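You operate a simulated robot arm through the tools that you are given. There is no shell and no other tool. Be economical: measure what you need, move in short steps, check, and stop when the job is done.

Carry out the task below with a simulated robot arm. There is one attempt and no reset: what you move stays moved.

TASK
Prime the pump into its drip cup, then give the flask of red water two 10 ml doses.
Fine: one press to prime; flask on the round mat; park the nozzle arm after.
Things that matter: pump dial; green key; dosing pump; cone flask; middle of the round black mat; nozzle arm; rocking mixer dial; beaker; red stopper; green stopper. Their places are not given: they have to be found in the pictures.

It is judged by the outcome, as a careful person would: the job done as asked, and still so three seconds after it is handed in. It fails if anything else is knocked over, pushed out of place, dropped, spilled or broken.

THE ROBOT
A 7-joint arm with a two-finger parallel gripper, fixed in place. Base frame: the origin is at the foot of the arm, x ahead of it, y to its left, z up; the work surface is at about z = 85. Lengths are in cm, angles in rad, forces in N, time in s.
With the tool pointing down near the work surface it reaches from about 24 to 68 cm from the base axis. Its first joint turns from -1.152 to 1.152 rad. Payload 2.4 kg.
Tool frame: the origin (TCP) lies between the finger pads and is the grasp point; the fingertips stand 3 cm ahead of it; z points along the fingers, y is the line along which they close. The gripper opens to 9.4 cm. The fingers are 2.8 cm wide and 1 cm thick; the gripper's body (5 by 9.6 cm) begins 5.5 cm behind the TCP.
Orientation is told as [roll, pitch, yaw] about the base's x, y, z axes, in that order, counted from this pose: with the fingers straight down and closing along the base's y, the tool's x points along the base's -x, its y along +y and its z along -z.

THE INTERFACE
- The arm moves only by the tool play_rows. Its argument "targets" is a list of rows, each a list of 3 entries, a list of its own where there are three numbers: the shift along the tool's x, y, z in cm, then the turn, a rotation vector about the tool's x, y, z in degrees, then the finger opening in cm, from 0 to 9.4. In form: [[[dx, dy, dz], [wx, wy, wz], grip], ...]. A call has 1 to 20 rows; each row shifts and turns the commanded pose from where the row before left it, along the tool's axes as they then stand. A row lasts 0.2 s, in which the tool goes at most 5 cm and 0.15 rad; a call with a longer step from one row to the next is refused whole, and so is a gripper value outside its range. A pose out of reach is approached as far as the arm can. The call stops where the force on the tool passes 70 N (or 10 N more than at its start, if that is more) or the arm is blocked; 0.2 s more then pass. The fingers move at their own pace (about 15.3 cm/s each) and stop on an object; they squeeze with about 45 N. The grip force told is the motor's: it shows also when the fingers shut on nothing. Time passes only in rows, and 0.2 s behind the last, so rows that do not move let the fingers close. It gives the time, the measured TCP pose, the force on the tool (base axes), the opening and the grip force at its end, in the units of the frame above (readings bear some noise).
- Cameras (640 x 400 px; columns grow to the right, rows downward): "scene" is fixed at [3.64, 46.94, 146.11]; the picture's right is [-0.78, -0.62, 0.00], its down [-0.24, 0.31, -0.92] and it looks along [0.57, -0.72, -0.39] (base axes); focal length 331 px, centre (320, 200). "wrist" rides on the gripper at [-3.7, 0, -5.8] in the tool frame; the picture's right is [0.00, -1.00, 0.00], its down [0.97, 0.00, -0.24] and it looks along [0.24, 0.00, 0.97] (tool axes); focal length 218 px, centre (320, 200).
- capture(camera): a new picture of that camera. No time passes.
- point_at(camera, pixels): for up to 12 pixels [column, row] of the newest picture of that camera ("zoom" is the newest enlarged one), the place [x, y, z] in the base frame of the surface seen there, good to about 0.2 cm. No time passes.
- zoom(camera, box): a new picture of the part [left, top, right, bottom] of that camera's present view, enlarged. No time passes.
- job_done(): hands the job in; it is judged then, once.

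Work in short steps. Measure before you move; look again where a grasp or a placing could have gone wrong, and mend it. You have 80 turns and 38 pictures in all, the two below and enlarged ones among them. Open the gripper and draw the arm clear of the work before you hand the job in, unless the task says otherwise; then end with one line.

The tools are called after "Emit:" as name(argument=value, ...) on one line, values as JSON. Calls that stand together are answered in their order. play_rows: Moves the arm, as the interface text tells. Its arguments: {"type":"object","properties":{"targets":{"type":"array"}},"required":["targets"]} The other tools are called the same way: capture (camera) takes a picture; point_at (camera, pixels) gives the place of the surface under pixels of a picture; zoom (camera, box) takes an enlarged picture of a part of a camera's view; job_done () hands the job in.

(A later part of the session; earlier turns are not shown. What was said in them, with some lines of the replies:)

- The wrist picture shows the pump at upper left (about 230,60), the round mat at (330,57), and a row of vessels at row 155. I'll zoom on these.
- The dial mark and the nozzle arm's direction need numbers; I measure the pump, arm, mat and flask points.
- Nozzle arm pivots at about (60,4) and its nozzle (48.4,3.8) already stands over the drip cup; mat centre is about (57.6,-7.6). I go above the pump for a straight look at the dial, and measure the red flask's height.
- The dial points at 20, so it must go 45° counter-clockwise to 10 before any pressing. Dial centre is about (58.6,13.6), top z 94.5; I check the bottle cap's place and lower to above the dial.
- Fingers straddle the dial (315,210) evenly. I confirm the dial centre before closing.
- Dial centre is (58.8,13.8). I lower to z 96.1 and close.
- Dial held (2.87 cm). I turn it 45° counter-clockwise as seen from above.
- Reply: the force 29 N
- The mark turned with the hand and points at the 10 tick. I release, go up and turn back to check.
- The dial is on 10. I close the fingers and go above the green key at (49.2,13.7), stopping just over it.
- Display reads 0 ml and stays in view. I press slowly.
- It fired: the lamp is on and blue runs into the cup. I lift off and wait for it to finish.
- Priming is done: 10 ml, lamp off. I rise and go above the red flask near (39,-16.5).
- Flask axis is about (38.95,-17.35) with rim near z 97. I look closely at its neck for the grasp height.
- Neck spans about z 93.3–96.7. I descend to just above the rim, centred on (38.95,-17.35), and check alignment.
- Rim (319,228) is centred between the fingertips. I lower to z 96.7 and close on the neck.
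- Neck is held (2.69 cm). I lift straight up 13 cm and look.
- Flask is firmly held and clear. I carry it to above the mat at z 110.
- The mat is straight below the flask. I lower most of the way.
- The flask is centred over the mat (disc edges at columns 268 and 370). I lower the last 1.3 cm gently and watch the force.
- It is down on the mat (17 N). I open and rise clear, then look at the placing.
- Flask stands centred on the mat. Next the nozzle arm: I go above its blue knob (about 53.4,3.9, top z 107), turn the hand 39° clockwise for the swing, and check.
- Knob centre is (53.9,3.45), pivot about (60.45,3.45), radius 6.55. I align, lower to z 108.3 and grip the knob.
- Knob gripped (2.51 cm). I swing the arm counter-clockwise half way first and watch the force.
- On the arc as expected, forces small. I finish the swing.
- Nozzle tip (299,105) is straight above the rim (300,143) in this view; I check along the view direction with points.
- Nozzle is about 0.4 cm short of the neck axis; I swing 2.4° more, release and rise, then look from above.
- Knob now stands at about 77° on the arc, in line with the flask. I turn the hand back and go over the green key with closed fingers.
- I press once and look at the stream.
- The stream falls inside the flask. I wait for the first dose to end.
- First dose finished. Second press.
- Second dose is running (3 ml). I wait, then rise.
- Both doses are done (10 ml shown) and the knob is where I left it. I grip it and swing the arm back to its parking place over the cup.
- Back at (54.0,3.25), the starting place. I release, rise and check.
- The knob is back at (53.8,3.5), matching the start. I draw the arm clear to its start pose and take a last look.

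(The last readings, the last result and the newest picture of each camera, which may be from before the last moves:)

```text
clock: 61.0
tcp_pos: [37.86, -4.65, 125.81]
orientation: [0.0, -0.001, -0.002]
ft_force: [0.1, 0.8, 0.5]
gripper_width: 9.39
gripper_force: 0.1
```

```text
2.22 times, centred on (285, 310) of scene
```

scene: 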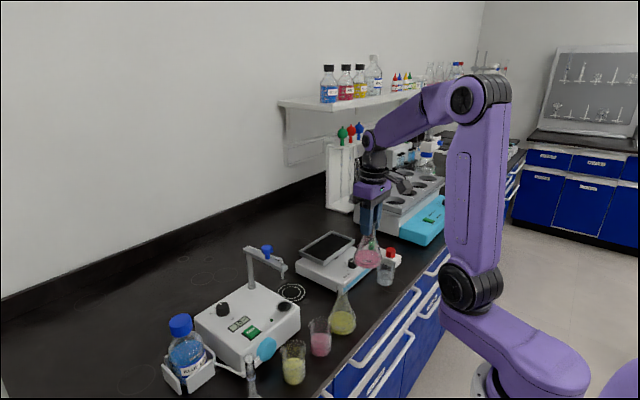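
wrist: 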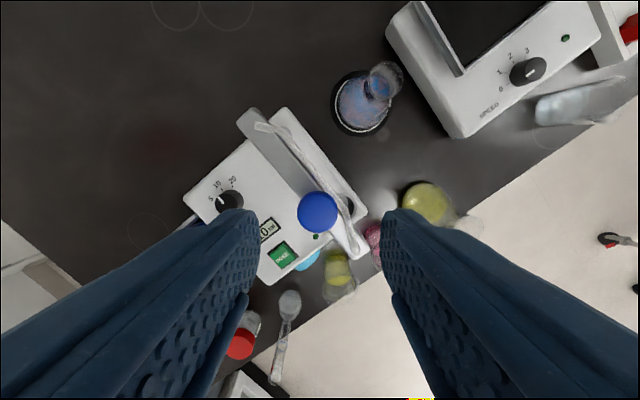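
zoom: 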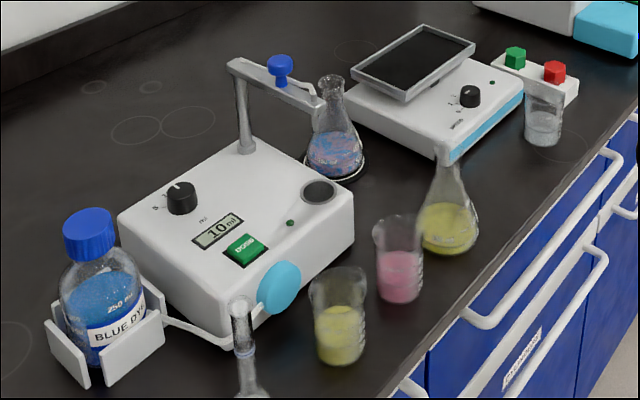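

Everything stands as asked: the flask is on the mat with both doses, the arm is parked over the cup, and nothing else has moved.

Emit:
job_done()

```text
The job is handed in.
```

The job is done and handed in: the pump was primed with one press into its drip cup, then the flask of red water on the round mat got two 10 ml doses. The pump dial was on 20 ml at the start, so I set it to 10 ml before priming. The nozzle arm is parked back over the drip cup, where it began; I saw no other marked parking place.
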